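You operate a simulated robot arm through the tools that you are given. There is no shell and no other tool. Be economical: measure what you need, move in short steps, check, and stop when the job is done.

Carry out the task below with a simulated two-armed robot. There is one attempt and no reset: what you move stays moved.

TASK
Pick up the filter cartridge from the upper pantry shelf with one hand, pass it to the other hand and put it on the top of the dining table. Set down upright: filter cartridge.

The check looks at the end state, three seconds after you hand in, the way a careful person would. Anything else that was tipped, shoved, dropped, spilled or broken makes it a failure.

THE ROBOT
Two 6-joint arms with two-finger parallel grippers on one trunk, on a base that drives. Base frame: it is fixed to the floor where the robot stands at the start and does not move with it; the origin is under the middle of the robot, x ahead of it, y to its left, z up. Units: mm, degrees, N and s.
The left shoulder is at the start at [-107, 177, 710], the right one opposite. With the tool pointing down near the work surface each hand reaches from about 280 to 720 mm from the robot's upright axis, wherever it stands, measured 20 degrees to its own side. Places, roughly: top of the dining table [-3400, 2000, 800]. Payload 1.57 kg a hand.
The tool frame of a hand sits at the grasp point between the pads (the TCP): z along the fingers, y along the line on which they close. The tips reach 30 mm beyond it. The gripper opens to 80 mm. The fingers are 17 mm wide and 12 mm thick; the gripper's body (40 by 82 mm) begins 80 mm behind the TCP.
Orientation is that of the tool frame in the base frame, as [roll, pitch, yaw] about the fixed x, y, z axes, in that order (R = Rz(yaw) Ry(pitch) Rx(roll)). With the fingers straight down and closing along the base's y, the tool's x points along the base's -x, its y along +y and its z along -z.

THE INTERFACE
- The arms move only by the tool drive_tool. It takes "left_steps", "right_steps" or both (then of equal length, played together; a hand with none holds still); each is a list of rows, each an object of numbers (a shift or turn left out is 0, a gripper value left out holds the last): "dx", "dy", "dz": the shift along the base's x, y, z in units of 40 mm (1.0 is 40 mm); "wx", "wy", "wz": the turn, a rotation vector about the base's x, y, z in units of 5 degrees (1.0 is 5 degrees); "jaw": the gripper command, from -1 (shut) to 1 (fully open), values between in proportion. In form: [{"dx": .., "dy": .., "dz": .., "wx": .., "wy": .., "wz": .., "jaw": ..}, ...]. A call has 1 to 12 rows; each row shifts and turns the commanded pose from where the row before left it. A call with a number of a shift or a turn outside -1 to 1 is refused whole. A row lasts 0.2 s, in which the tool goes at most 50 mm and 8.6 degrees; a call with a longer step from one row to the next is refused whole, and so is a gripper value outside its range. A pose out of reach is approached as far as the arm can. The call stops where the force on the tool passes 40 N (or 10 N more than at its start, if that is more) or the arm is blocked; 0.2 s more then pass. Each finger travels about 72 mm/s and halts on what it meets, pressing with about 43 N; the grip force reading is that of the motor and also rises with nothing between the fingers. The clock runs only during rows and for 0.2 s after the last one: add rows that do not move to give the fingers time. The reply holds the time, the measured pose of the TCP, the force on the tool along the base axes, the opening and the grip force, in the units named above and with some noise, with the torque about the TCP (base axes, N m) and any sound that the robot's microphone picked up.
- Cameras (640 x 400 px; columns grow to the right, rows downward): "scene" is now at [43.8, 10.2, 1415.3]; the picture's right is [0.18, -0.98, 0.00], its down [-0.87, -0.16, -0.47] and it looks along [0.46, 0.08, -0.88] (base axes); focal length 274 px, centre (320, 200). "left" rides on the left gripper at [72, 7, -122] in its tool frame; the picture's right is [-0.09, 1.00, 0.00], its down [-0.84, -0.08, -0.54] and it looks along [-0.54, -0.05, 0.84] (tool axes); focal length 238 px, centre (320, 200). "right" rides on the right gripper at [72, -7, -122] in its tool frame; the picture's right is [0.09, 1.00, 0.00], its down [-0.84, 0.08, -0.54] and it looks along [-0.54, 0.05, 0.84] (tool axes); focal length 238 px, centre (320, 200). There is no depth. A picture from a camera that has moved, and an enlarged one, comes with that camera's place and axes in the base frame and with its lens. The place of the scene camera against the robot may be out by one fixed shift of up to 18 mm in any direction.
- capture(camera): a new picture of that camera. It takes no simulated time.
- slide_trunk(by): slides the trunk up (or, below 0, down) by that many mm; the arms and the scene camera ride with it, the base frame stays. It gives what a move gives, with no picture.
- roll_base(legs): drives the robot by 1 to 6 legs, each [ahead, left, turn to the left] in mm, mm and degrees, along the robot's own axes; the way and the turn of a leg run together, so that a leg with both is an arc; at most 1500 mm and 180 degrees a leg. The arms and the cameras ride along, it lands a little off, and it stops where it bumps. It gives what a move gives.
- pan_tilt(pan, tilt): turns the head with the scene camera to pan (to the left, within 143 degrees either way) and tilt (down, from -29 to 69), counted from straight ahead of the robot. It gives what a move gives.
- close_up(camera, box): a new picture of the part [left, top, right, bottom] of that camera's present view, enlarged. It takes no simulated time.
- hand_in(): hands the job in; it is judged then, once.

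Go step by step. Nothing tells you exact positions but the pictures and the camera data: compare them with the known pose of the tool, close in by small moves and look again before you grip or let go. The budget is 120 turns and 100 pictures, counting those below and the enlarged ones. Unless the task says otherwise, let go and move clear before handing in, and close with one line.

The tools are called after "Call:" by a JSON object that holds its "fn" and its "kwargs". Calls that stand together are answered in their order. drive_tool: Moves the arms, as the interface text tells. Its arguments: {"type":"object","properties":{"left_steps":{"type":"array","items":{"type":"object","properties":{"dx":{"type":"number"},"dy":{"type":"number"},"dz":{"type":"number"},"wx":{"type":"number"},"wy":{"type":"number"},"wz":{"type":"number"},"jaw":{"type":"number"}}}},"right_steps":{"type":"array","items":{"type":"object","properties":{"dx":{"type":"number"},"dy":{"type":"number"},"dz":{"type":"number"},"wx":{"type":"number"},"wy":{"type":"number"},"wz":{"type":"number"},"jaw":{"type":"number"}}}}},"required":[]} The other tools are called the same way: slide_trunk (by) slides the trunk up or down; roll_base (legs) drives the base; pan_tilt (pan, tilt) turns the head that bears the scene camera; capture (camera) takes a picture; close_up (camera, box) takes an enlarged picture of a part of a camera's view; hand_in () hands the job in.

At the start:

```text
clock: 0.0
left_eef_pos: [235.2, 163.7, 706.8]
left_orientation: [180.0, 0.0, 180.0]
left_contact_force: [-0.2, 0.2, 0.0]
left_wrist_torque: [0.0, 0.01, -0.01]
left_gripper_width: 80.2
left_finger_force: 0.0
right_eef_pos: [278.5, -67.3, 804.3]
right_orientation: [180.0, 0.0, -179.9]
right_contact_force: [-0.2, -0.6, -0.5]
right_wrist_torque: [0.02, 0.0, -0.02]
right_gripper_width: 80.2
right_finger_force: 0.0
trunk travel left (down, up): [-150.0, 178.0]
robot x, y, heading: [5.6, -1.1, 0.2]
head pan, tilt: [10.3, 62.2]
```

scene: 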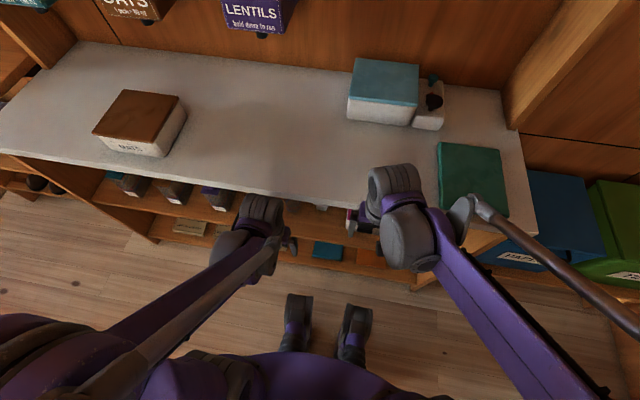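
right: 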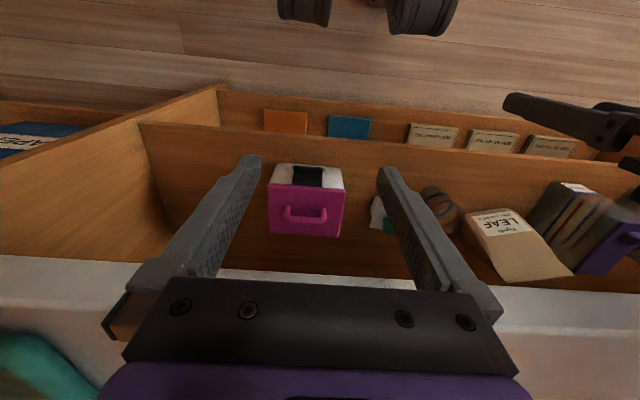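
left: 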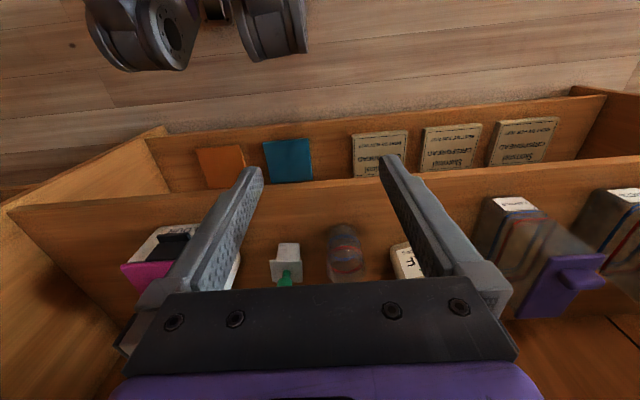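

I see a counter with shelves under it and wall bins above; I don't yet know which object is the filter cartridge. I'll look around with the head.

Call:
{"fn": "pan_tilt", "kwargs": {"pan": 0, "tilt": 20}}

Call:
{"fn": "capture", "kwargs": {"camera": "scene"}}

Call:
{"fn": "close_up", "kwargs": {"camera": "left", "box": [120, 160, 480, 320]}}

```text
clock: 1.1
left_eef_pos: [235.6, 163.6, 706.0]
left_orientation: [179.9, 0.0, -180.0]
left_contact_force: [-0.5, -0.1, 0.3]
left_wrist_torque: [-0.03, 0.02, -0.01]
left_gripper_width: 79.8
left_finger_force: 0.1
right_eef_pos: [278.9, -65.6, 805.1]
right_orientation: [180.0, 0.0, 179.9]
right_contact_force: [-1.0, 0.4, 0.6]
right_wrist_torque: [0.03, 0.03, 0.01]
right_gripper_width: 80.2
right_finger_force: 0.1
trunk travel left (down, up): [-150.0, 178.0]
robot x, y, heading: [-1.0, 1.5, -0.1]
head pan, tilt: [0.0, 20.0]
```

```text
96 pictures are left
camera scene: at [73.8, -1.2, 1475.9], right [0.0, -1.0, 0.0], down [-0.34, 0.0, -0.94], along [0.94, 0.0, -0.34], focal length 274 px, centre (320, 200)
```

scene: 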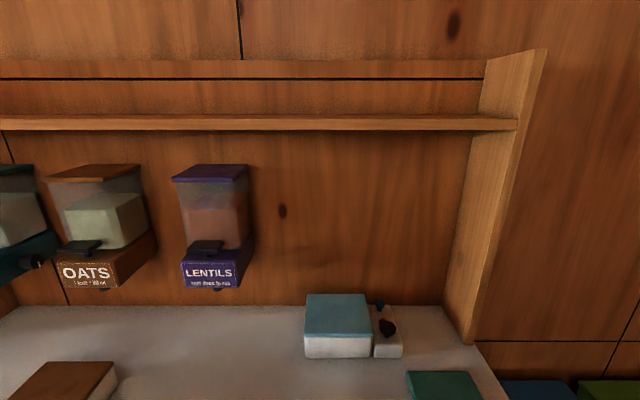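

```text
1.78 times, centred on (300, 240) of left
camera zoom: at [164.2, 169.5, 826.4], right [0.09, 1.0, 0.0], down [0.84, -0.08, 0.54], along [0.54, -0.05, -0.84], focal length 424 px, centre (356, 129)
```

zoom: 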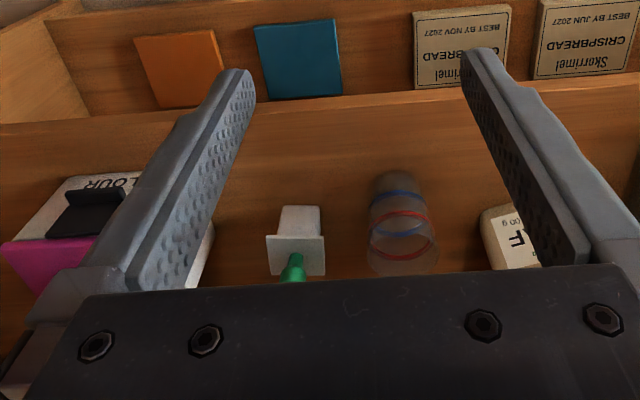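

The white piece with a green tab on the upper under-counter shelf is a candidate, as is the item beside the teal box. I'll back off to look into the shelves squarely.

Call:
{"fn": "close_up", "kwargs": {"camera": "scene", "box": [280, 270, 480, 395]}}

Call:
{"fn": "roll_base", "kwargs": {"legs": [[-600, 0, 0]]}}

Call:
{"fn": "pan_tilt", "kwargs": {"pan": 0, "tilt": 45}}

Call:
{"fn": "capture", "kwargs": {"camera": "scene"}}

Call:
{"fn": "capture", "kwargs": {"camera": "left"}}

```text
3.20 times, centred on (380, 332) of scene
camera zoom: at [73.8, -1.2, 1475.9], right [0.0, -1.0, 0.0], down [-0.34, 0.0, -0.94], along [0.94, 0.0, -0.34], focal length 875 px, centre (128, -224)
```

zoom: 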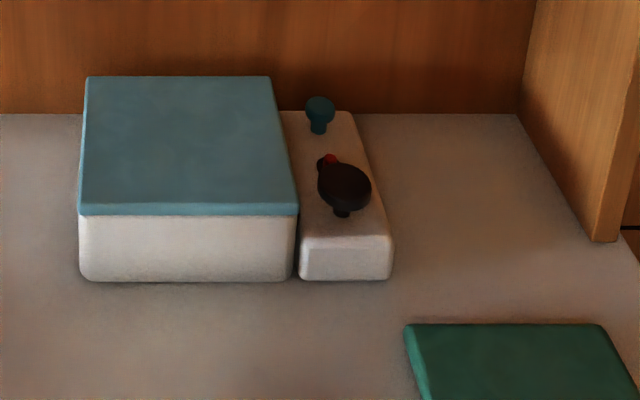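

```text
clock: 4.5
left_eef_pos: [-363.9, 163.7, 706.7]
left_orientation: [179.9, 0.0, -179.3]
left_contact_force: [0.2, 0.3, -0.8]
left_wrist_torque: [0.01, -0.03, 0.02]
left_gripper_width: 80.1
left_finger_force: 0.1
right_eef_pos: [-319.0, -66.6, 804.4]
right_orientation: [-180.0, 0.0, -179.3]
right_contact_force: [0.1, 0.1, -0.7]
right_wrist_torque: [0.03, 0.03, 0.03]
right_gripper_width: 79.9
right_finger_force: 0.0
trunk travel left (down, up): [-150.0, 178.0]
robot x, y, heading: [-594.8, -3.0, 1.0]
head pan, tilt: [0.0, 20.0]
```

```text
clock: 5.4
left_eef_pos: [-365.2, 162.1, 705.4]
left_orientation: [180.0, 0.0, -179.3]
left_contact_force: [0.8, 0.1, 0.4]
left_wrist_torque: [0.01, -0.02, 0.0]
left_gripper_width: 79.9
left_finger_force: 0.2
right_eef_pos: [-318.3, -66.6, 804.6]
right_orientation: [-180.0, -0.1, -179.3]
right_contact_force: [-0.9, 0.1, 0.3]
right_wrist_torque: [0.0, 0.0, 0.01]
right_gripper_width: 79.7
right_finger_force: 0.0
trunk travel left (down, up): [-150.0, 178.0]
robot x, y, heading: [-594.8, -1.8, 0.9]
head pan, tilt: [0.0, 45.0]
```

```text
93 pictures are left
camera scene: at [-535.5, -4.4, 1437.4], right [0.01, -1.0, 0.0], down [-0.71, -0.01, -0.71], along [0.71, 0.01, -0.71], focal length 274 px, centre (320, 200)
```

scene: 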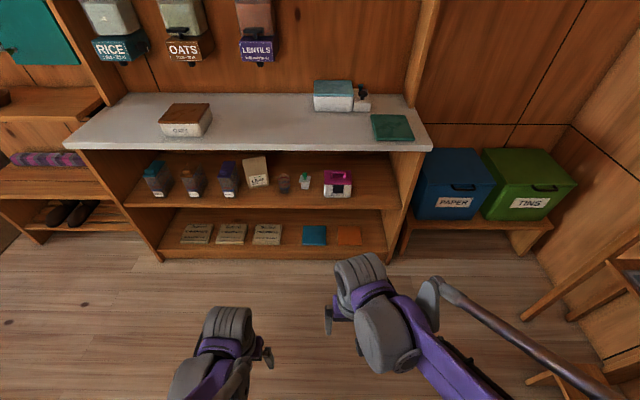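

```text
92 pictures are left
camera left: at [-435.5, 167.7, 826.4], right [0.08, 1.0, 0.0], down [0.84, -0.07, 0.54], along [0.54, -0.04, -0.84], focal length 238 px, centre (320, 200)
```

left: 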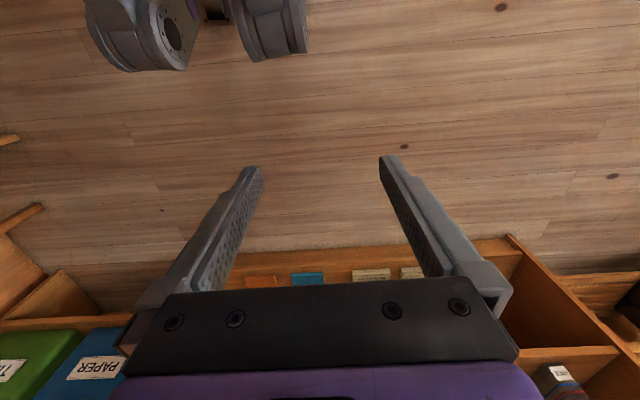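

Call:
{"fn": "close_up", "kwargs": {"camera": "scene", "box": [220, 140, 380, 240]}}

Call:
{"fn": "close_up", "kwargs": {"camera": "scene", "box": [270, 160, 350, 210]}}

```text
4.00 times, centred on (300, 190) of scene
camera zoom: at [-535.5, -4.4, 1437.4], right [0.01, -1.0, 0.0], down [-0.71, -0.01, -0.71], along [0.71, 0.01, -0.71], focal length 1094 px, centre (400, 240)
```

zoom: 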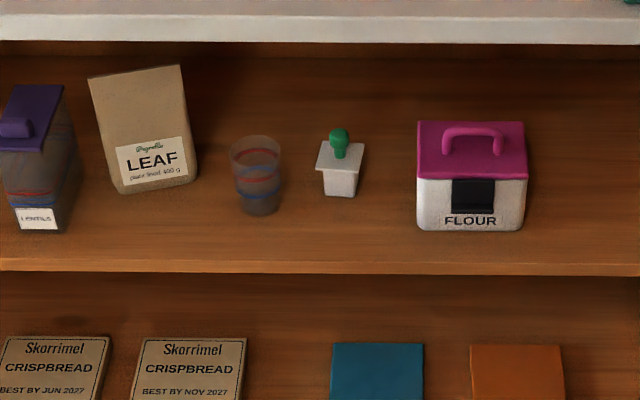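

```text
8.00 times, centred on (310, 185) of scene
camera zoom: at [-535.5, -4.4, 1437.4], right [0.01, -1.0, 0.0], down [-0.71, -0.01, -0.71], along [0.71, 0.01, -0.71], focal length 2188 px, centre (400, 320)
```

zoom: 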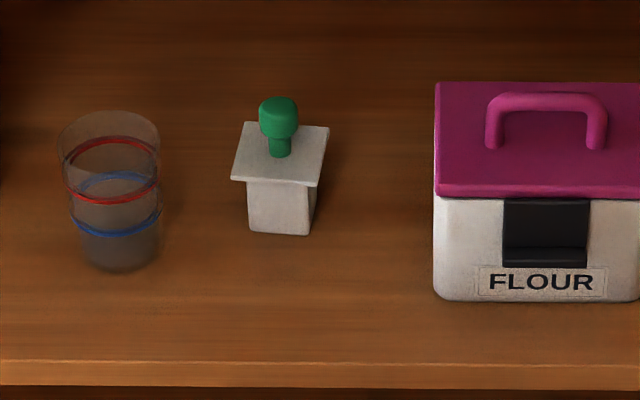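

The filter cartridge is the white square piece with a flange and green knob, roughly at [480, 82, 555] (flange), on the upper under-counter shelf. I'll tilt the left hand 45° forward-down before driving in.

Call:
{"fn": "drive_tool", "kwargs": {"left_steps": [{"wy": -1, "dz": -0.2}, {"wy": -1, "dz": -0.2}, {"wy": -1, "dz": -0.2}, {"wy": -1, "dz": -0.2}, {"wy": -1, "dz": -0.2}, {"wy": -1, "dz": -0.2}, {"wy": -1, "dz": -0.2}, {"wy": -1, "dz": -0.2}, {"wy": -1, "dz": -0.2}, {}]}}

Call:
{"fn": "roll_base", "kwargs": {"legs": [[420, 0, -0.9]]}}

Call:
{"fn": "capture", "kwargs": {"camera": "left"}}

Call:
{"fn": "capture", "kwargs": {"camera": "scene"}}

```text
clock: 7.6
left_eef_pos: [-324.2, 160.7, 712.5]
left_orientation: [-179.3, 44.9, -179.1]
left_contact_force: [0.2, -0.3, 0.4]
left_wrist_torque: [0.0, 0.0, -0.04]
left_gripper_width: 80.1
left_finger_force: 0.1
left hand out of reach, approached as far as the arm can: row 6, 7, 8, 9
right_eef_pos: [-317.4, -66.6, 805.0]
right_orientation: [-180.0, 0.1, -179.4]
right_contact_force: [-0.2, -0.2, -0.7]
right_wrist_torque: [0.01, 0.02, 0.01]
right_gripper_width: 79.8
right_finger_force: 0.0
trunk travel left (down, up): [-150.0, 178.0]
robot x, y, heading: [-594.8, -0.3, 0.6]
head pan, tilt: [0.0, 45.0]
```

```text
clock: 10.1
left_eef_pos: [81.5, 160.0, 711.8]
left_orientation: [-179.4, 44.8, -179.9]
left_contact_force: [-0.3, 0.0, 0.0]
left_wrist_torque: [0.02, -0.01, -0.02]
left_gripper_width: 79.8
left_finger_force: 0.0
right_eef_pos: [85.4, -67.5, 805.0]
right_orientation: [180.0, 0.0, 179.9]
right_contact_force: [1.2, 0.1, -0.1]
right_wrist_torque: [0.03, 0.0, 0.02]
right_gripper_width: 80.1
right_finger_force: 0.1
trunk travel left (down, up): [-150.0, 178.0]
robot x, y, heading: [-193.2, 0.3, -0.1]
head pan, tilt: [0.0, 45.0]
```

```text
89 pictures are left
camera left: at [-54.6, 166.1, 746.5], right [0.07, 1.0, 0.06], down [0.21, -0.07, 0.97], along [0.97, -0.06, -0.21], focal length 238 px, centre (320, 200)
```

left: 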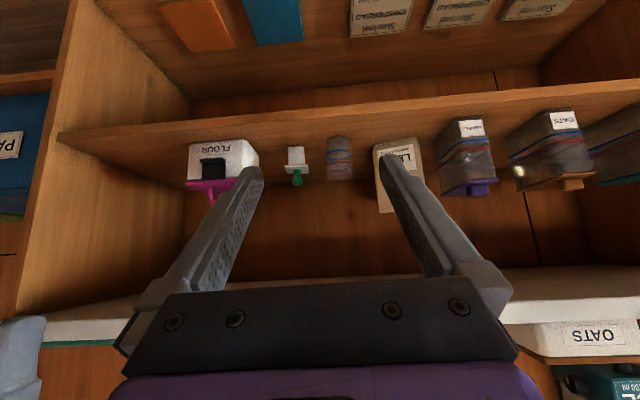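

```text
88 pictures are left
camera scene: at [-131.3, -3.3, 1437.3], right [0.0, -1.0, 0.0], down [-0.71, 0.0, -0.71], along [0.71, 0.0, -0.71], focal length 274 px, centre (320, 200)
```

scene: 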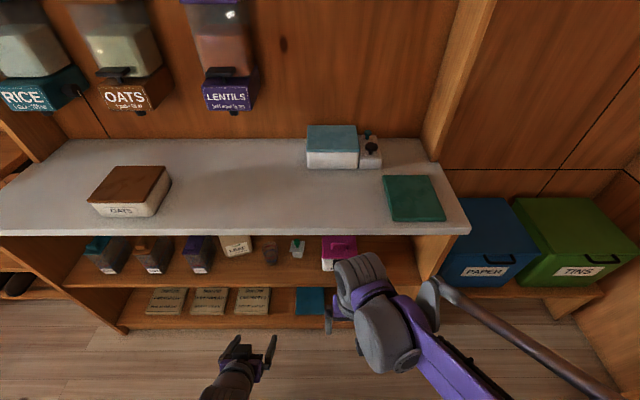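

Call:
{"fn": "close_up", "kwargs": {"camera": "left", "box": [230, 110, 390, 210]}}

Call:
{"fn": "close_up", "kwargs": {"camera": "scene", "box": [250, 220, 346, 280]}}

```text
4.00 times, centred on (310, 160) of left
camera zoom: at [-54.6, 166.1, 746.5], right [0.07, 1.0, 0.06], down [0.21, -0.07, 0.97], along [0.97, -0.06, -0.21], focal length 953 px, centre (360, 360)
```

zoom: 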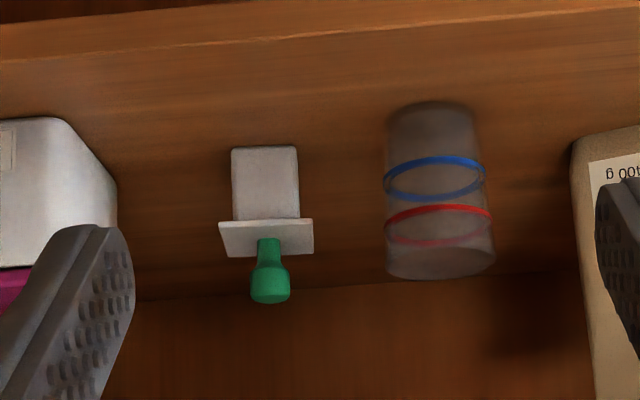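

```text
6.67 times, centred on (298, 250) of scene
camera zoom: at [-131.3, -3.3, 1437.3], right [0.0, -1.0, 0.0], down [-0.71, 0.0, -0.71], along [0.71, 0.0, -0.71], focal length 1824 px, centre (467, -133)
```

zoom: 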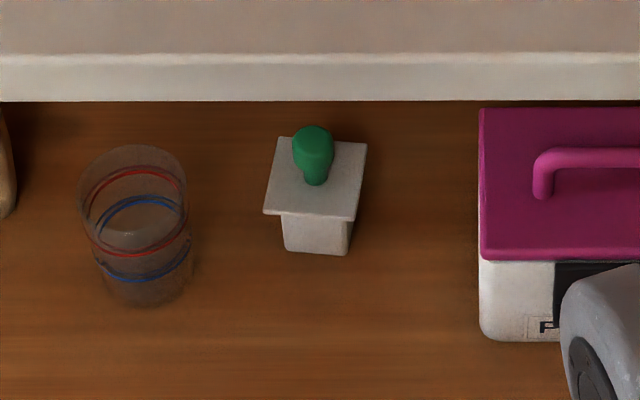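

Triangulated flange centre ≈ [482, 82, 550], yaw ≈ −5°. I'll extend and lower the left hand in free space, aligning y and yaw.

Call:
{"fn": "drive_tool", "kwargs": {"left_steps": [{"dx": 0.9, "dy": -0.3, "wz": -0.2}, {"dx": 0.9, "dy": -0.3, "wz": -0.2}, {"dx": 0.7, "dy": -0.3, "dz": -0.5, "wz": -0.2}, {"dy": -0.3, "dz": -0.7, "wz": -0.2}, {"dy": -0.3, "dz": -0.7, "wz": -0.2}, {"dy": -0.3, "dz": -0.7}, {}, {}]}}

```text
clock: 11.9
left_eef_pos: [205.2, 82.2, 640.5]
left_orientation: [-179.3, 44.8, 175.2]
left_contact_force: [-0.6, 0.5, -0.7]
left_wrist_torque: [0.03, 0.04, 0.0]
left_gripper_width: 80.0
left_finger_force: 0.0
left hand out of reach, approached as far as the arm can: row 5, 6
right_eef_pos: [83.9, -68.5, 803.8]
right_orientation: [180.0, 0.0, 179.8]
right_contact_force: [-0.1, 0.7, -0.5]
right_wrist_torque: [0.0, 0.0, 0.01]
right_gripper_width: 80.0
right_finger_force: 0.0
trunk travel left (down, up): [-150.0, 178.0]
robot x, y, heading: [-193.7, -2.0, -0.2]
head pan, tilt: [0.0, 45.0]
```

Call:
{"fn": "slide_trunk", "kwargs": {"by": -70}}

Call:
{"fn": "roll_base", "kwargs": {"legs": [[110, 0, 0]]}}

Call:
{"fn": "capture", "kwargs": {"camera": "left"}}

Call:
{"fn": "capture", "kwargs": {"camera": "scene"}}

```text
clock: 12.9
left_eef_pos: [206.1, 83.1, 570.5]
left_orientation: [-179.3, 44.9, 175.1]
left_contact_force: [-0.3, 0.0, -0.5]
left_wrist_torque: [-0.03, -0.01, 0.03]
left_gripper_width: 79.9
left_finger_force: 0.0
right_eef_pos: [83.4, -69.4, 735.9]
right_orientation: [-180.0, -0.1, 179.8]
right_contact_force: [0.9, 0.3, 0.2]
right_wrist_torque: [0.0, -0.03, 0.0]
right_gripper_width: 80.1
right_finger_force: 0.0
trunk travel left (down, up): [-80.0, 248.0]
robot x, y, heading: [-194.4, -2.6, -0.2]
head pan, tilt: [0.0, 45.0]
```

```text
clock: 14.2
left_eef_pos: [316.6, 85.0, 569.7]
left_orientation: [-179.3, 44.8, 175.4]
left_contact_force: [-0.5, -0.4, -0.1]
left_wrist_torque: [0.0, -0.01, -0.01]
left_gripper_width: 79.9
left_finger_force: 0.0
right_eef_pos: [195.2, -68.6, 735.2]
right_orientation: [180.0, 0.1, 180.0]
right_contact_force: [-0.1, -0.3, -0.9]
right_wrist_torque: [0.02, -0.02, -0.01]
right_gripper_width: 80.1
right_finger_force: 0.0
trunk travel left (down, up): [-80.0, 248.0]
robot x, y, heading: [-85.2, -5.1, 0.1]
head pan, tilt: [0.0, 45.0]
```

```text
85 pictures are left
camera left: at [181.1, 102.8, 603.9], right [0.16, 0.99, 0.06], down [0.2, -0.09, 0.97], along [0.97, -0.14, -0.22], focal length 238 px, centre (320, 200)
```

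left: 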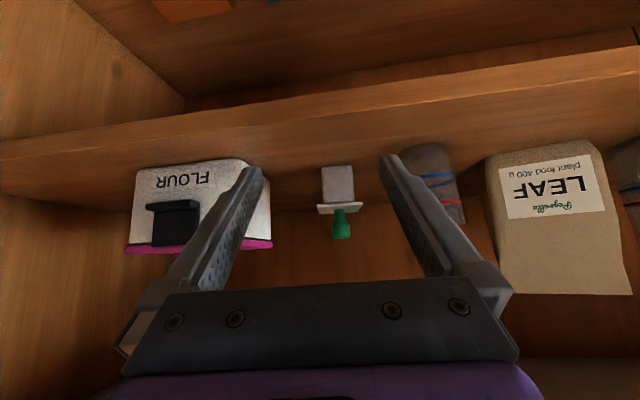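

```text
84 pictures are left
camera scene: at [-0.8, -3.3, 1361.5], right [0.0, -1.0, 0.0], down [-0.71, 0.0, -0.71], along [0.71, 0.0, -0.71], focal length 274 px, centre (320, 200)
```

scene: 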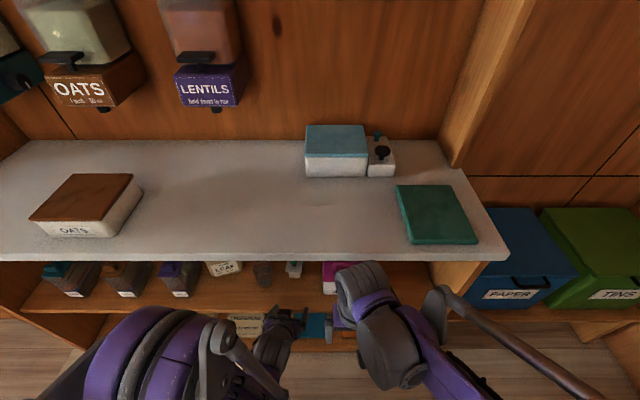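

The flange still lines up at ≈[482, 84.5, 549]. I'll advance the left hand part way and check clearance.

Call:
{"fn": "drive_tool", "kwargs": {"left_steps": [{"dz": -0.25, "jaw": 0.8}, {"dx": 0.5, "dz": -0.25}, {"dx": 0.5}, {"dx": 0.5}, {"dx": 0.5}, {"dx": 0.2}, {}]}}

Call:
{"fn": "capture", "kwargs": {"camera": "left"}}

Call:
{"fn": "capture", "kwargs": {"camera": "scene"}}

```text
clock: 15.8
left_eef_pos: [404.6, 82.2, 549.8]
left_orientation: [-179.3, 44.9, 175.3]
left_contact_force: [0.5, 0.7, 0.9]
left_wrist_torque: [0.0, 0.01, 0.0]
left_gripper_width: 71.8
left_finger_force: 0.0
right_eef_pos: [194.6, -67.7, 734.3]
right_orientation: [180.0, 0.1, -180.0]
right_contact_force: [0.2, 0.2, 0.0]
right_wrist_torque: [0.0, -0.02, 0.01]
right_gripper_width: 80.1
right_finger_force: 0.1
trunk travel left (down, up): [-80.0, 248.0]
robot x, y, heading: [-83.5, -1.0, -0.1]
head pan, tilt: [0.0, 45.0]
```

```text
83 pictures are left
camera left: at [269.1, 102.1, 584.3], right [0.16, 0.99, 0.06], down [0.2, -0.09, 0.98], along [0.97, -0.14, -0.21], focal length 238 px, centre (320, 200)
```

left: 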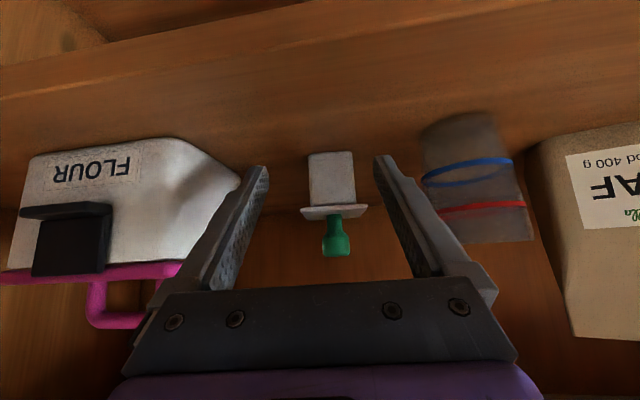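

```text
82 pictures are left
camera scene: at [-1.7, -3.3, 1361.5], right [0.0, -1.0, 0.0], down [-0.71, 0.0, -0.71], along [0.71, 0.0, -0.71], focal length 274 px, centre (320, 200)
```

scene: 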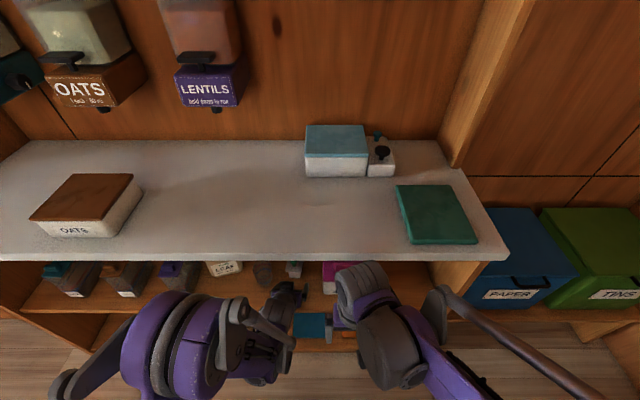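

Call:
{"fn": "drive_tool", "kwargs": {"left_steps": [{"dx": 0.4}, {"dx": 0.4, "dy": 0.05}, {"dx": 0.35}, {}]}}

Call:
{"fn": "capture", "kwargs": {"camera": "left"}}

Call:
{"fn": "close_up", "kwargs": {"camera": "scene", "box": [200, 230, 360, 330]}}

```text
clock: 16.8
left_eef_pos: [450.9, 84.4, 548.4]
left_orientation: [-179.3, 44.8, 175.3]
left_contact_force: [1.0, 0.7, 0.2]
left_wrist_torque: [0.03, -0.02, 0.0]
left_gripper_width: 71.8
left_finger_force: 0.1
right_eef_pos: [195.0, -67.5, 735.2]
right_orientation: [-180.0, -0.1, 180.0]
right_contact_force: [0.3, 0.5, -0.7]
right_wrist_torque: [-0.01, 0.01, 0.01]
right_gripper_width: 80.1
right_finger_force: 0.0
trunk travel left (down, up): [-80.0, 248.0]
robot x, y, heading: [-85.0, 2.2, -0.4]
head pan, tilt: [0.0, 45.0]
```

```text
81 pictures are left
camera left: at [316.2, 103.3, 582.9], right [0.16, 0.99, 0.06], down [0.2, -0.09, 0.98], along [0.97, -0.14, -0.21], focal length 238 px, centre (320, 200)
```

left: 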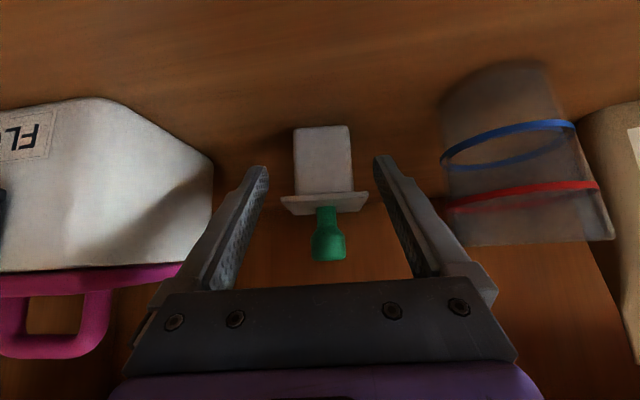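

```text
4.00 times, centred on (280, 280) of scene
camera zoom: at [-1.8, -3.3, 1361.5], right [0.0, -1.0, 0.0], down [-0.71, 0.0, -0.71], along [0.71, 0.0, -0.71], focal length 1094 px, centre (480, -120)
```

zoom: 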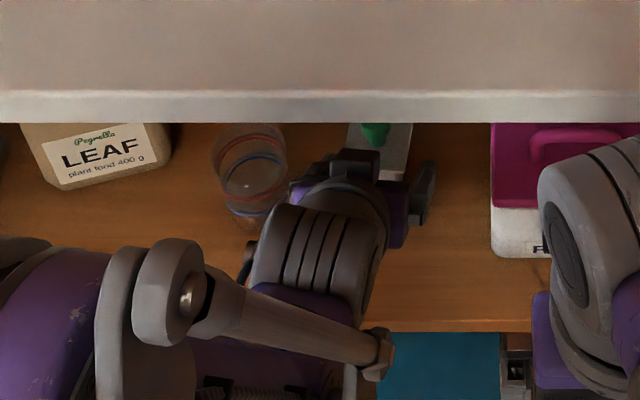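

Nearly there: the flange sits between the fingertips, ~4 mm to +y. Final advance of ~26 mm, then close.

Call:
{"fn": "drive_tool", "kwargs": {"left_steps": [{"dx": 0.33, "dy": 0.09, "dz": 0.07}, {"dx": 0.33}, {}]}}

Call:
{"fn": "capture", "kwargs": {"camera": "left"}}

```text
clock: 17.6
left_eef_pos: [476.5, 88.6, 549.9]
left_orientation: [-179.3, 45.0, 175.3]
left_contact_force: [0.0, -1.4, 0.6]
left_wrist_torque: [-0.02, -0.02, 0.01]
left_gripper_width: 71.8
left_finger_force: 0.1
right_eef_pos: [195.5, -68.9, 734.8]
right_orientation: [179.9, 0.0, 179.9]
right_contact_force: [0.2, 0.5, 0.4]
right_wrist_torque: [0.0, 0.02, -0.02]
right_gripper_width: 79.9
right_finger_force: 0.1
trunk travel left (down, up): [-80.0, 248.0]
robot x, y, heading: [-81.9, -3.5, 0.2]
head pan, tilt: [0.0, 45.0]
```

```text
79 pictures are left
camera left: at [341.7, 108.1, 584.7], right [0.16, 0.99, 0.06], down [0.2, -0.09, 0.98], along [0.97, -0.14, -0.21], focal length 238 px, centre (320, 200)
```

left: 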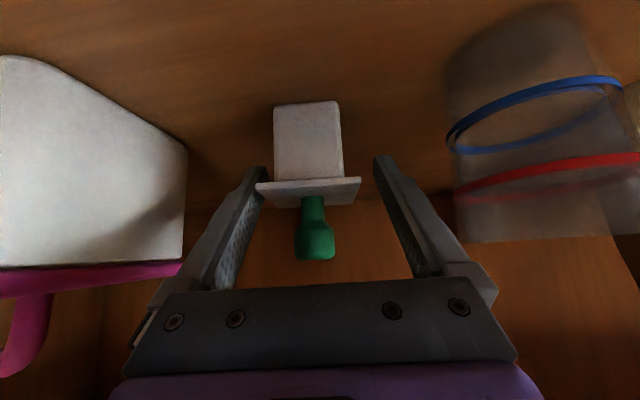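

Call:
{"fn": "drive_tool", "kwargs": {"left_steps": [{"dy": -0.13}, {}, {"jaw": 0.45}, {"jaw": 0.3}, {}]}}

Call:
{"fn": "capture", "kwargs": {"camera": "left"}}

```text
clock: 18.8
left_eef_pos: [476.8, 83.6, 552.6]
left_orientation: [-179.3, 44.9, 175.3]
left_contact_force: [0.8, -0.3, 0.3]
left_wrist_torque: [-0.01, -0.02, 0.0]
left_gripper_width: 53.4
left_finger_force: 43.1
right_eef_pos: [194.0, -67.9, 735.8]
right_orientation: [180.0, 0.0, 179.9]
right_contact_force: [-0.5, -1.4, 0.4]
right_wrist_torque: [0.0, 0.03, 0.01]
right_gripper_width: 80.0
right_finger_force: 0.0
trunk travel left (down, up): [-80.0, 248.0]
robot x, y, heading: [-84.4, -6.3, 0.1]
head pan, tilt: [0.0, 45.0]
```

```text
78 pictures are left
camera left: at [342.5, 102.9, 585.4], right [0.16, 0.99, 0.06], down [0.2, -0.09, 0.98], along [0.97, -0.14, -0.21], focal length 238 px, centre (320, 200)
```

left: 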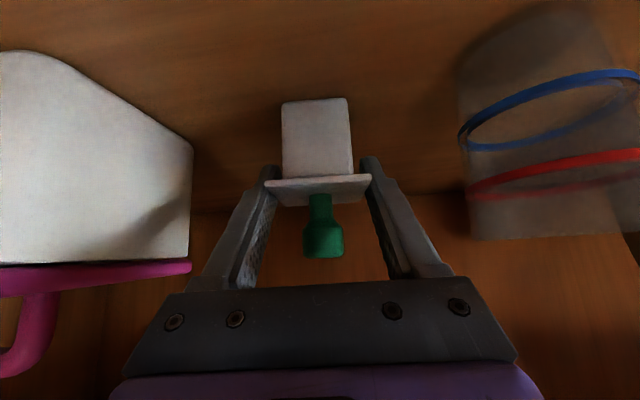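

Gripping at 53 mm. Lock the grip and lift 30 mm.

Call:
{"fn": "drive_tool", "kwargs": {"left_steps": [{"jaw": -1}, {}, {"dz": 0.25}, {"dz": 0.25}, {"dz": 0.25}, {}]}}

Call:
{"fn": "capture", "kwargs": {"camera": "left"}}

```text
clock: 20.1
left_eef_pos: [477.4, 85.3, 582.7]
left_orientation: [-179.3, 44.8, 175.2]
left_contact_force: [0.2, -0.8, -1.1]
left_wrist_torque: [0.0, 0.01, 0.0]
left_gripper_width: 53.4
left_finger_force: 43.3
right_eef_pos: [194.7, -68.2, 734.9]
right_orientation: [179.9, 0.0, -180.0]
right_contact_force: [-0.3, 0.7, 1.2]
right_wrist_torque: [-0.01, 0.0, -0.03]
right_gripper_width: 80.2
right_finger_force: 0.1
trunk travel left (down, up): [-80.0, 248.0]
robot x, y, heading: [-86.3, -3.5, 0.2]
head pan, tilt: [0.0, 45.0]
```

```text
77 pictures are left
camera left: at [342.2, 103.9, 616.2], right [0.16, 0.99, 0.06], down [0.2, -0.09, 0.98], along [0.97, -0.14, -0.21], focal length 238 px, centre (320, 200)
```

left: 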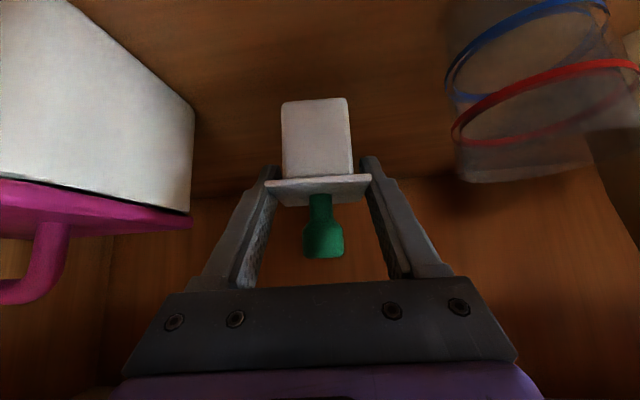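

The cartridge is up and held upright. Back out straight, raise the trunk, and do the handover in open floor.

Call:
{"fn": "roll_base", "kwargs": {"legs": [[-600, 0, 0]]}}

Call:
{"fn": "slide_trunk", "kwargs": {"by": 150}}

Call:
{"fn": "pan_tilt", "kwargs": {"pan": 0, "tilt": 55}}

Call:
{"fn": "capture", "kwargs": {"camera": "scene"}}

```text
clock: 23.5
left_eef_pos: [-110.8, 85.1, 582.4]
left_orientation: [-179.3, 44.9, 175.4]
left_contact_force: [-0.8, -0.1, -0.7]
left_wrist_torque: [0.01, 0.0, 0.02]
left_gripper_width: 53.5
left_finger_force: 43.4
right_eef_pos: [-393.3, -66.9, 734.5]
right_orientation: [-180.0, 0.0, -180.0]
right_contact_force: [0.8, -0.8, 0.0]
right_wrist_torque: [-0.01, -0.02, -0.03]
right_gripper_width: 79.9
right_finger_force: 0.0
trunk travel left (down, up): [-80.0, 248.0]
robot x, y, heading: [-670.2, -3.4, -0.2]
head pan, tilt: [0.0, 45.0]
```

```text
clock: 25.2
left_eef_pos: [-110.8, 85.5, 732.3]
left_orientation: [-179.3, 44.9, 175.3]
left_contact_force: [1.1, 1.3, -0.3]
left_wrist_torque: [0.0, -0.01, 0.01]
left_gripper_width: 53.0
left_finger_force: 43.3
right_eef_pos: [-393.6, -69.3, 884.9]
right_orientation: [-180.0, 0.0, -179.9]
right_contact_force: [0.7, -1.1, 0.7]
right_wrist_torque: [0.05, -0.01, -0.03]
right_gripper_width: 80.2
right_finger_force: 0.1
trunk travel left (down, up): [-230.0, 98.0]
robot x, y, heading: [-673.2, -3.1, 0.1]
head pan, tilt: [0.0, 45.0]
```

```text
clock: 26.0
left_eef_pos: [-111.2, 85.5, 732.9]
left_orientation: [-179.2, 44.8, 175.2]
left_contact_force: [-0.1, 0.1, -0.4]
left_wrist_torque: [-0.01, 0.0, 0.0]
left_gripper_width: 53.2
left_finger_force: 43.1
right_eef_pos: [-392.7, -68.0, 885.5]
right_orientation: [180.0, -0.1, -180.0]
right_contact_force: [0.1, 0.7, -0.1]
right_wrist_torque: [0.0, 0.01, -0.02]
right_gripper_width: 80.0
right_finger_force: 0.0
trunk travel left (down, up): [-230.0, 98.0]
robot x, y, heading: [-672.8, -2.6, 0.2]
head pan, tilt: [0.0, 55.0]
```

```text
76 pictures are left
camera scene: at [-626.4, -3.1, 1501.6], right [0.0, -1.0, 0.0], down [-0.82, 0.0, -0.57], along [0.57, 0.0, -0.82], focal length 274 px, centre (320, 200)
```

scene: 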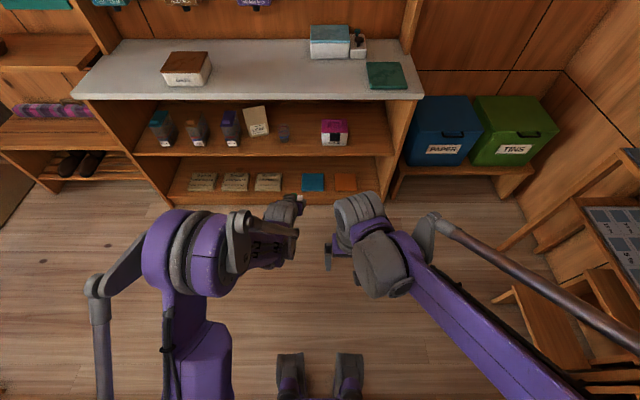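

Holding securely. Now I yaw the left hand to come from the back-left and bring the cartridge to the middle, while turning the right hand by +45° with a narrow opening for gripping the knob from above.

Call:
{"fn": "drive_tool", "kwargs": {"left_steps": [{"wz": -1, "dx": -0.22, "dy": -0.3}, {"wz": -1, "dx": -0.22, "dy": -0.3}, {"wz": -1, "dx": -0.22, "dy": -0.3}, {"wz": -1, "dx": -0.22, "dy": -0.3}, {"wz": -1, "dx": -0.22, "dy": -0.3}, {"wz": -1, "dx": -0.22, "dy": -0.3}, {"wz": -1, "dx": -0.22, "dy": -0.3}, {"wz": -1, "dx": -0.22, "dy": -0.3}, {}, {}, {}], "right_steps": [{"wz": 1, "dz": 0.5}, {"wz": 1, "dz": 0.5}, {"wz": 1, "dy": -0.4}, {"wz": 1, "dy": -0.4}, {"wz": 1}, {"wz": 1}, {"wz": 1}, {"wz": 1}, {"wz": 1, "jaw": 0.1}, {}, {}]}}

Call:
{"fn": "capture", "kwargs": {"camera": "scene"}}

Call:
{"fn": "capture", "kwargs": {"camera": "right"}}

Call:
{"fn": "capture", "kwargs": {"camera": "left"}}

```text
clock: 28.4
left_eef_pos: [-180.4, -11.6, 731.8]
left_orientation: [-179.2, 44.9, 135.3]
left_contact_force: [0.7, -0.3, -1.0]
left_wrist_torque: [-0.01, 0.0, -0.06]
left_gripper_width: 53.2
left_finger_force: 43.1
right_eef_pos: [-391.9, -100.2, 923.9]
right_orientation: [180.0, 0.0, -135.0]
right_contact_force: [0.1, -0.2, 0.1]
right_wrist_torque: [-0.03, -0.02, -0.01]
right_gripper_width: 43.9
right_finger_force: 0.0
trunk travel left (down, up): [-230.0, 98.0]
robot x, y, heading: [-674.1, -1.5, 0.1]
head pan, tilt: [0.0, 55.0]
```

```text
75 pictures are left
camera scene: at [-626.4, -3.1, 1501.6], right [0.0, -1.0, 0.0], down [-0.82, 0.0, -0.57], along [0.57, 0.0, -0.82], focal length 274 px, centre (320, 200)
```

scene: 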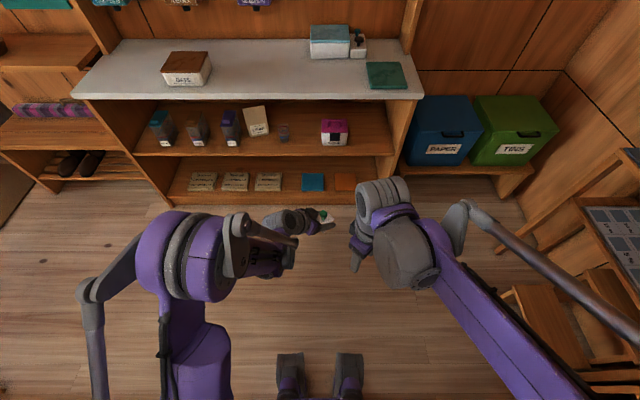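

```text
74 pictures are left
camera right: at [-438.1, -155.2, 1047.4], right [-0.77, 0.64, 0.0], down [0.54, 0.65, 0.54], along [0.35, 0.42, -0.84], focal length 238 px, centre (320, 200)
```

right: 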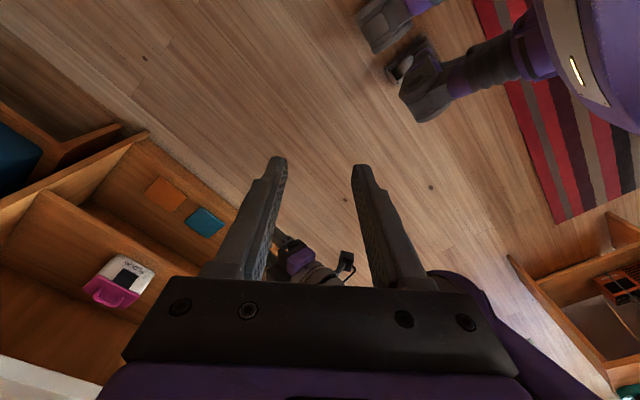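

```text
73 pictures are left
camera left: at [-271.4, 90.5, 766.0], right [0.75, 0.65, 0.06], down [0.1, -0.2, 0.98], along [0.65, -0.73, -0.21], focal length 238 px, centre (320, 200)
```

left: 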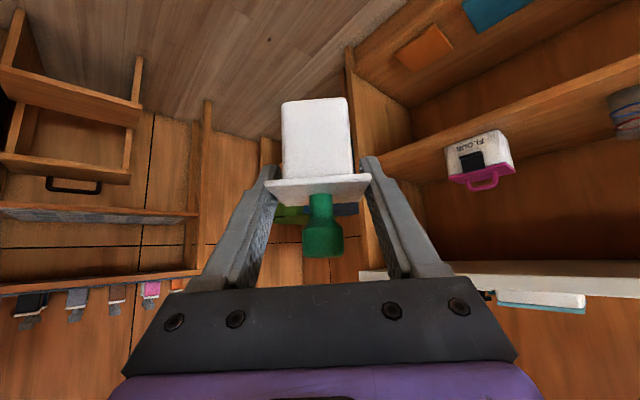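

Knob centre estimate [-177, -15, 760], flange z≈731. I'll bring the right hand above it, then check from its camera.

Call:
{"fn": "drive_tool", "kwargs": {"right_steps": [{"dx": 0.9, "dy": 0.2}, {"dx": 0.9, "dy": 0.3}, {"dx": 0.9, "dy": 0.4}, {"dx": 0.9, "dy": 0.4}, {"dx": 0.9, "dy": 0.4}, {"dx": 0.87, "dy": 0.43}, {"jaw": -0.05}, {}]}}

Call:
{"fn": "capture", "kwargs": {"camera": "right"}}

Call:
{"fn": "capture", "kwargs": {"camera": "scene"}}

```text
clock: 30.2
left_eef_pos: [-180.1, -12.4, 732.1]
left_orientation: [-179.2, 44.8, 135.3]
left_contact_force: [0.0, 0.2, -1.4]
left_wrist_torque: [0.01, -0.01, -0.01]
left_gripper_width: 53.2
left_finger_force: 43.7
right_eef_pos: [-178.2, -14.9, 928.4]
right_orientation: [180.0, -0.1, -135.0]
right_contact_force: [0.1, -0.2, -0.6]
right_wrist_torque: [0.01, -0.01, 0.02]
right_gripper_width: 38.1
right_finger_force: 0.0
trunk travel left (down, up): [-230.0, 98.0]
robot x, y, heading: [-672.9, -4.3, 0.1]
head pan, tilt: [0.0, 55.0]
```

```text
72 pictures are left
camera right: at [-224.4, -69.8, 1051.9], right [-0.77, 0.64, 0.0], down [0.54, 0.65, 0.54], along [0.35, 0.42, -0.84], focal length 238 px, centre (320, 200)
```

right: 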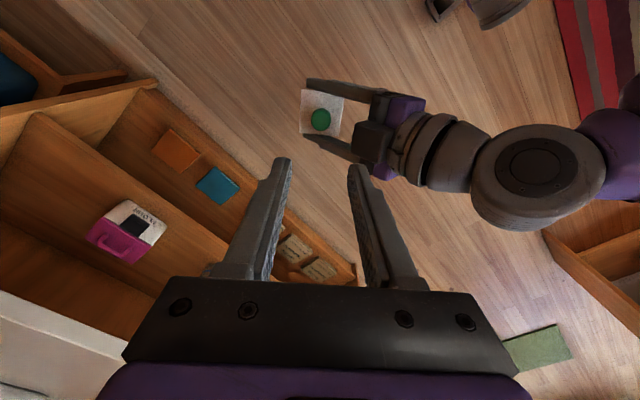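

```text
71 pictures are left
camera scene: at [-626.0, -3.0, 1501.6], right [0.0, -1.0, 0.0], down [-0.82, 0.0, -0.57], along [0.57, 0.0, -0.82], focal length 274 px, centre (320, 200)
```

scene: 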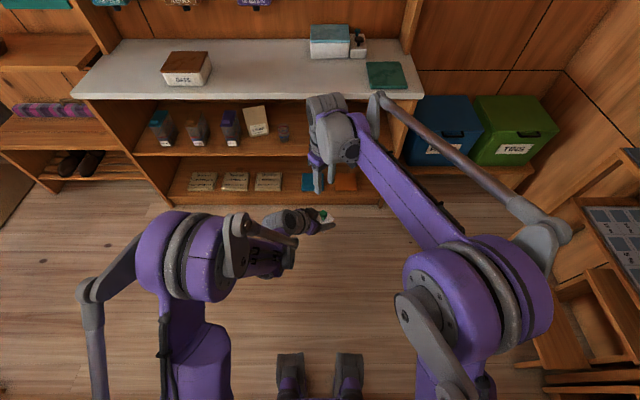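

The right camera confirms the knob at [-179, -15]. Descending to just around the knob top.

Call:
{"fn": "drive_tool", "kwargs": {"right_steps": [{"dz": -0.8}, {"dz": -0.8}, {"dz": -0.8}, {"dz": -0.6}, {}]}}

Call:
{"fn": "capture", "kwargs": {"camera": "right"}}

Call:
{"fn": "capture", "kwargs": {"camera": "left"}}

```text
clock: 31.4
left_eef_pos: [-180.9, -10.7, 731.9]
left_orientation: [-179.3, 44.8, 135.3]
left_contact_force: [-3.2, 4.8, -1.1]
left_wrist_torque: [-0.37, -0.32, 0.01]
left_gripper_width: 53.1
left_finger_force: 43.1
right_eef_pos: [-179.8, -15.3, 806.6]
right_orientation: [-179.9, 0.0, -135.1]
right_contact_force: [3.7, -3.8, 1.0]
right_wrist_torque: [0.06, 0.05, -0.05]
right_gripper_width: 33.2
right_finger_force: 0.0
trunk travel left (down, up): [-230.0, 98.0]
robot x, y, heading: [-673.5, 1.1, 0.0]
head pan, tilt: [0.0, 55.0]
```

```text
70 pictures are left
camera right: at [-225.8, -70.8, 929.5], right [-0.77, 0.64, 0.0], down [0.54, 0.65, 0.54], along [0.35, 0.42, -0.84], focal length 238 px, centre (320, 200)
```

right: 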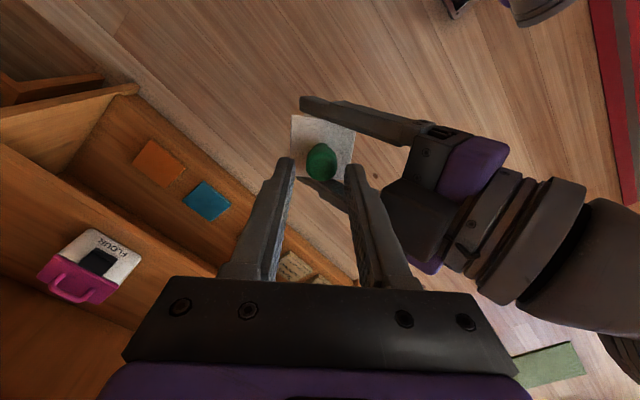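

```text
69 pictures are left
camera left: at [-271.6, 90.7, 766.1], right [0.75, 0.66, 0.06], down [0.1, -0.2, 0.98], along [0.65, -0.73, -0.21], focal length 238 px, centre (320, 200)
```

left: 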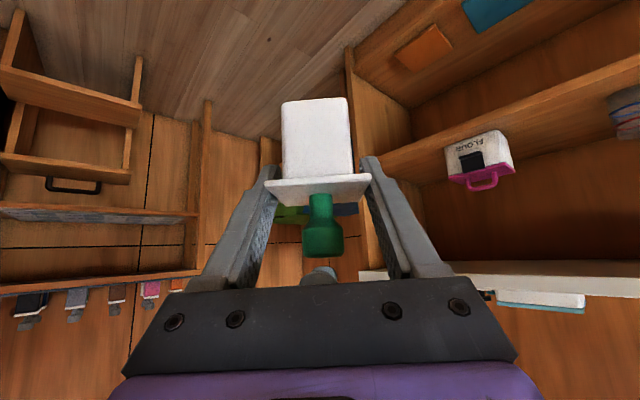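

The right fingertip brushed the left palm (≈5 N, nothing moved). I'll rise, and turn the right hand a further +90° so it closes parallel to the left fingers, clear of the palm.

Call:
{"fn": "drive_tool", "kwargs": {"right_steps": [{"dz": 0.5}, {"dz": 0.9}, {"dz": 0.9}, {}]}}

Call:
{"fn": "drive_tool", "kwargs": {"right_steps": [{"wz": 1, "jaw": 0.1}, {"wz": 1}, {"wz": 1}, {"wz": 1}, {"wz": 1}, {"wz": 1}, {"wz": 1}, {"wz": 1}, {"wz": 1}, {}]}}

Call:
{"fn": "drive_tool", "kwargs": {"right_steps": [{"wz": 1}, {"wz": 1}, {"wz": 1}, {"wz": 1}, {"wz": 1}, {"wz": 1}, {"wz": 1}, {"wz": 1}, {"wz": 1}, {}]}}

Call:
{"fn": "capture", "kwargs": {"camera": "right"}}

Call:
{"fn": "capture", "kwargs": {"camera": "left"}}

```text
clock: 32.4
left_eef_pos: [-180.7, -11.7, 732.3]
left_orientation: [-179.2, 44.9, 135.3]
left_contact_force: [0.2, -0.3, -0.7]
left_wrist_torque: [-0.02, -0.03, -0.02]
left_gripper_width: 53.2
left_finger_force: 42.8
right_eef_pos: [-176.1, -16.2, 898.7]
right_orientation: [180.0, 0.0, -135.0]
right_contact_force: [0.6, -0.3, -0.2]
right_wrist_torque: [0.0, 0.02, 0.02]
right_gripper_width: 37.9
right_finger_force: 0.1
trunk travel left (down, up): [-230.0, 98.0]
robot x, y, heading: [-670.1, -3.4, 0.1]
head pan, tilt: [0.0, 55.0]
```

```text
clock: 34.6
left_eef_pos: [-181.0, -11.6, 731.0]
left_orientation: [-179.3, 44.8, 135.3]
left_contact_force: [0.4, -0.2, -0.5]
left_wrist_torque: [0.04, 0.0, 0.02]
left_gripper_width: 53.2
left_finger_force: 42.5
right_eef_pos: [-177.8, -13.6, 896.9]
right_orientation: [-179.9, 0.0, -90.0]
right_contact_force: [-0.7, 0.2, 0.0]
right_wrist_torque: [0.03, -0.04, 0.0]
right_gripper_width: 44.0
right_finger_force: 0.0
trunk travel left (down, up): [-230.0, 98.0]
robot x, y, heading: [-671.0, -1.4, 0.1]
head pan, tilt: [0.0, 55.0]
```

```text
clock: 36.8
left_eef_pos: [-181.1, -10.9, 733.0]
left_orientation: [-179.3, 44.9, 135.5]
left_contact_force: [0.7, -0.3, -0.5]
left_wrist_torque: [0.01, -0.01, 0.04]
left_gripper_width: 53.0
left_finger_force: 42.7
right_eef_pos: [-178.2, -15.1, 896.5]
right_orientation: [-180.0, 0.0, -44.9]
right_contact_force: [-0.8, -0.3, -0.1]
right_wrist_torque: [0.03, -0.02, 0.01]
right_gripper_width: 44.1
right_finger_force: 0.1
trunk travel left (down, up): [-230.0, 98.0]
robot x, y, heading: [-675.8, -1.6, 0.1]
head pan, tilt: [0.0, 55.0]
```

```text
68 pictures are left
camera right: at [-122.5, -60.4, 1019.5], right [-0.64, -0.77, 0.0], down [-0.65, 0.54, 0.54], along [-0.42, 0.35, -0.84], focal length 238 px, centre (320, 200)
```

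right: 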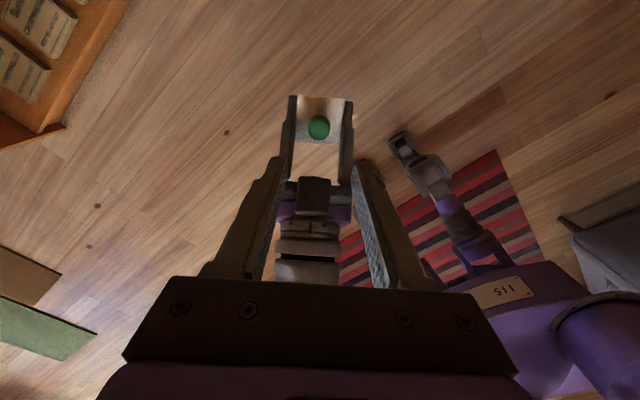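

```text
67 pictures are left
camera left: at [-271.4, 90.5, 766.0], right [0.75, 0.66, 0.06], down [0.1, -0.2, 0.98], along [0.65, -0.73, -0.21], focal length 238 px, centre (320, 200)
```

left: 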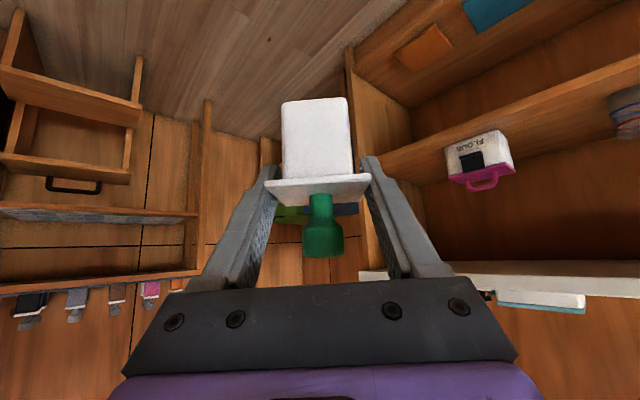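

Aligned well with the knob within ~1 mm. Descend to TCP z≈786 (tips ~22 mm above the flange).

Call:
{"fn": "drive_tool", "kwargs": {"right_steps": [{"dz": -0.7}, {"dz": -0.7}, {"dz": -0.6}, {"dz": -0.4}, {"dz": -0.37}, {}]}}

Call:
{"fn": "capture", "kwargs": {"camera": "right"}}

Call:
{"fn": "capture", "kwargs": {"camera": "left"}}

```text
clock: 38.2
left_eef_pos: [-180.6, -10.9, 732.2]
left_orientation: [-179.2, 44.8, 135.3]
left_contact_force: [0.3, 0.7, -0.6]
left_wrist_torque: [0.0, -0.03, -0.02]
left_gripper_width: 53.2
left_finger_force: 42.9
right_eef_pos: [-177.6, -14.8, 785.7]
right_orientation: [179.9, 0.0, -45.0]
right_contact_force: [0.3, -0.1, 0.0]
right_wrist_torque: [-0.03, 0.04, 0.02]
right_gripper_width: 44.0
right_finger_force: 0.0
trunk travel left (down, up): [-230.0, 98.0]
robot x, y, heading: [-670.8, 0.5, 0.1]
head pan, tilt: [0.0, 55.0]
```

```text
66 pictures are left
camera right: at [-123.3, -61.1, 908.5], right [-0.64, -0.77, 0.0], down [-0.65, 0.54, 0.54], along [-0.42, 0.35, -0.84], focal length 238 px, centre (320, 200)
```

right: 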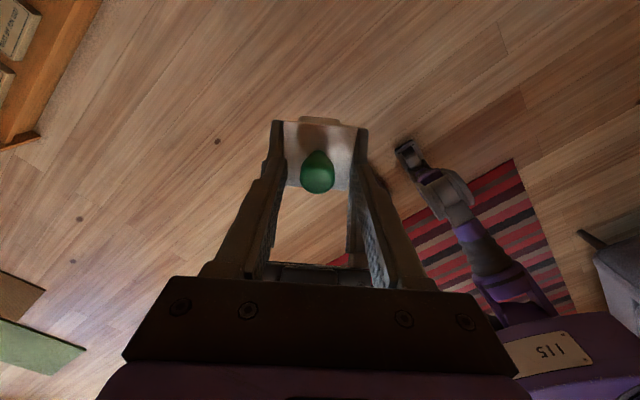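

```text
65 pictures are left
camera left: at [-271.5, 90.5, 766.1], right [0.75, 0.66, 0.06], down [0.1, -0.2, 0.98], along [0.65, -0.73, -0.21], focal length 238 px, centre (320, 200)
```

left: 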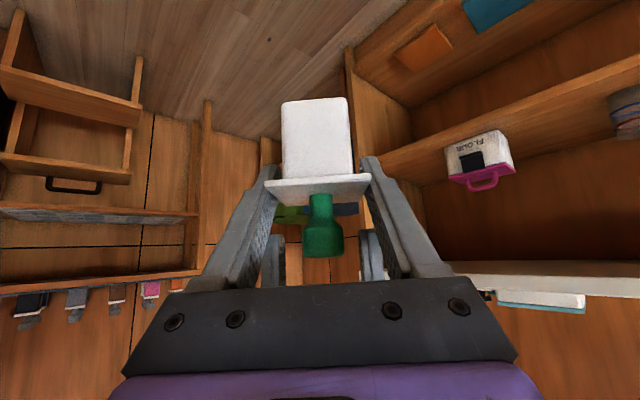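

Call:
{"fn": "drive_tool", "kwargs": {"right_steps": [{"jaw": -0.28}, {}, {"dz": -0.12}, {"jaw": -1}, {}, {}]}}

Call:
{"fn": "capture", "kwargs": {"camera": "left"}}

Call:
{"fn": "capture", "kwargs": {"camera": "right"}}

```text
clock: 39.6
left_eef_pos: [-181.2, -10.4, 731.6]
left_orientation: [-179.2, 44.8, 135.2]
left_contact_force: [-6.0, -6.1, -6.7]
left_wrist_torque: [0.19, -0.08, 0.0]
left_gripper_width: 53.3
left_finger_force: 42.5
right_eef_pos: [-178.1, -14.2, 780.0]
right_orientation: [-180.0, 0.0, -45.0]
right_contact_force: [6.6, 5.9, 5.5]
right_wrist_torque: [0.08, -0.19, 0.02]
right_gripper_width: 22.4
right_finger_force: 35.1
trunk travel left (down, up): [-230.0, 98.0]
robot x, y, heading: [-669.8, -0.3, 0.1]
head pan, tilt: [0.0, 55.0]
```

```text
64 pictures are left
camera left: at [-271.7, 90.2, 766.0], right [0.75, 0.65, 0.06], down [0.1, -0.2, 0.97], along [0.65, -0.73, -0.21], focal length 238 px, centre (320, 200)
```

left: 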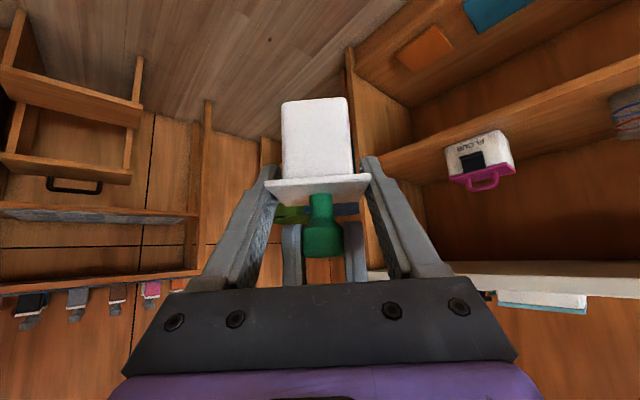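

```text
63 pictures are left
camera right: at [-122.5, -60.6, 903.2], right [-0.64, -0.77, 0.0], down [-0.65, 0.54, 0.54], along [-0.42, 0.35, -0.84], focal length 238 px, centre (320, 200)
```

right: 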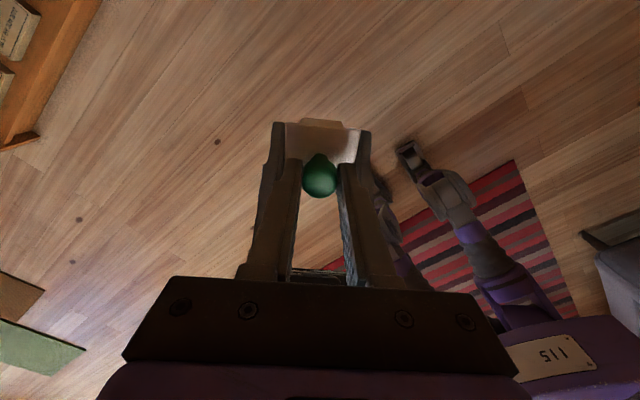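

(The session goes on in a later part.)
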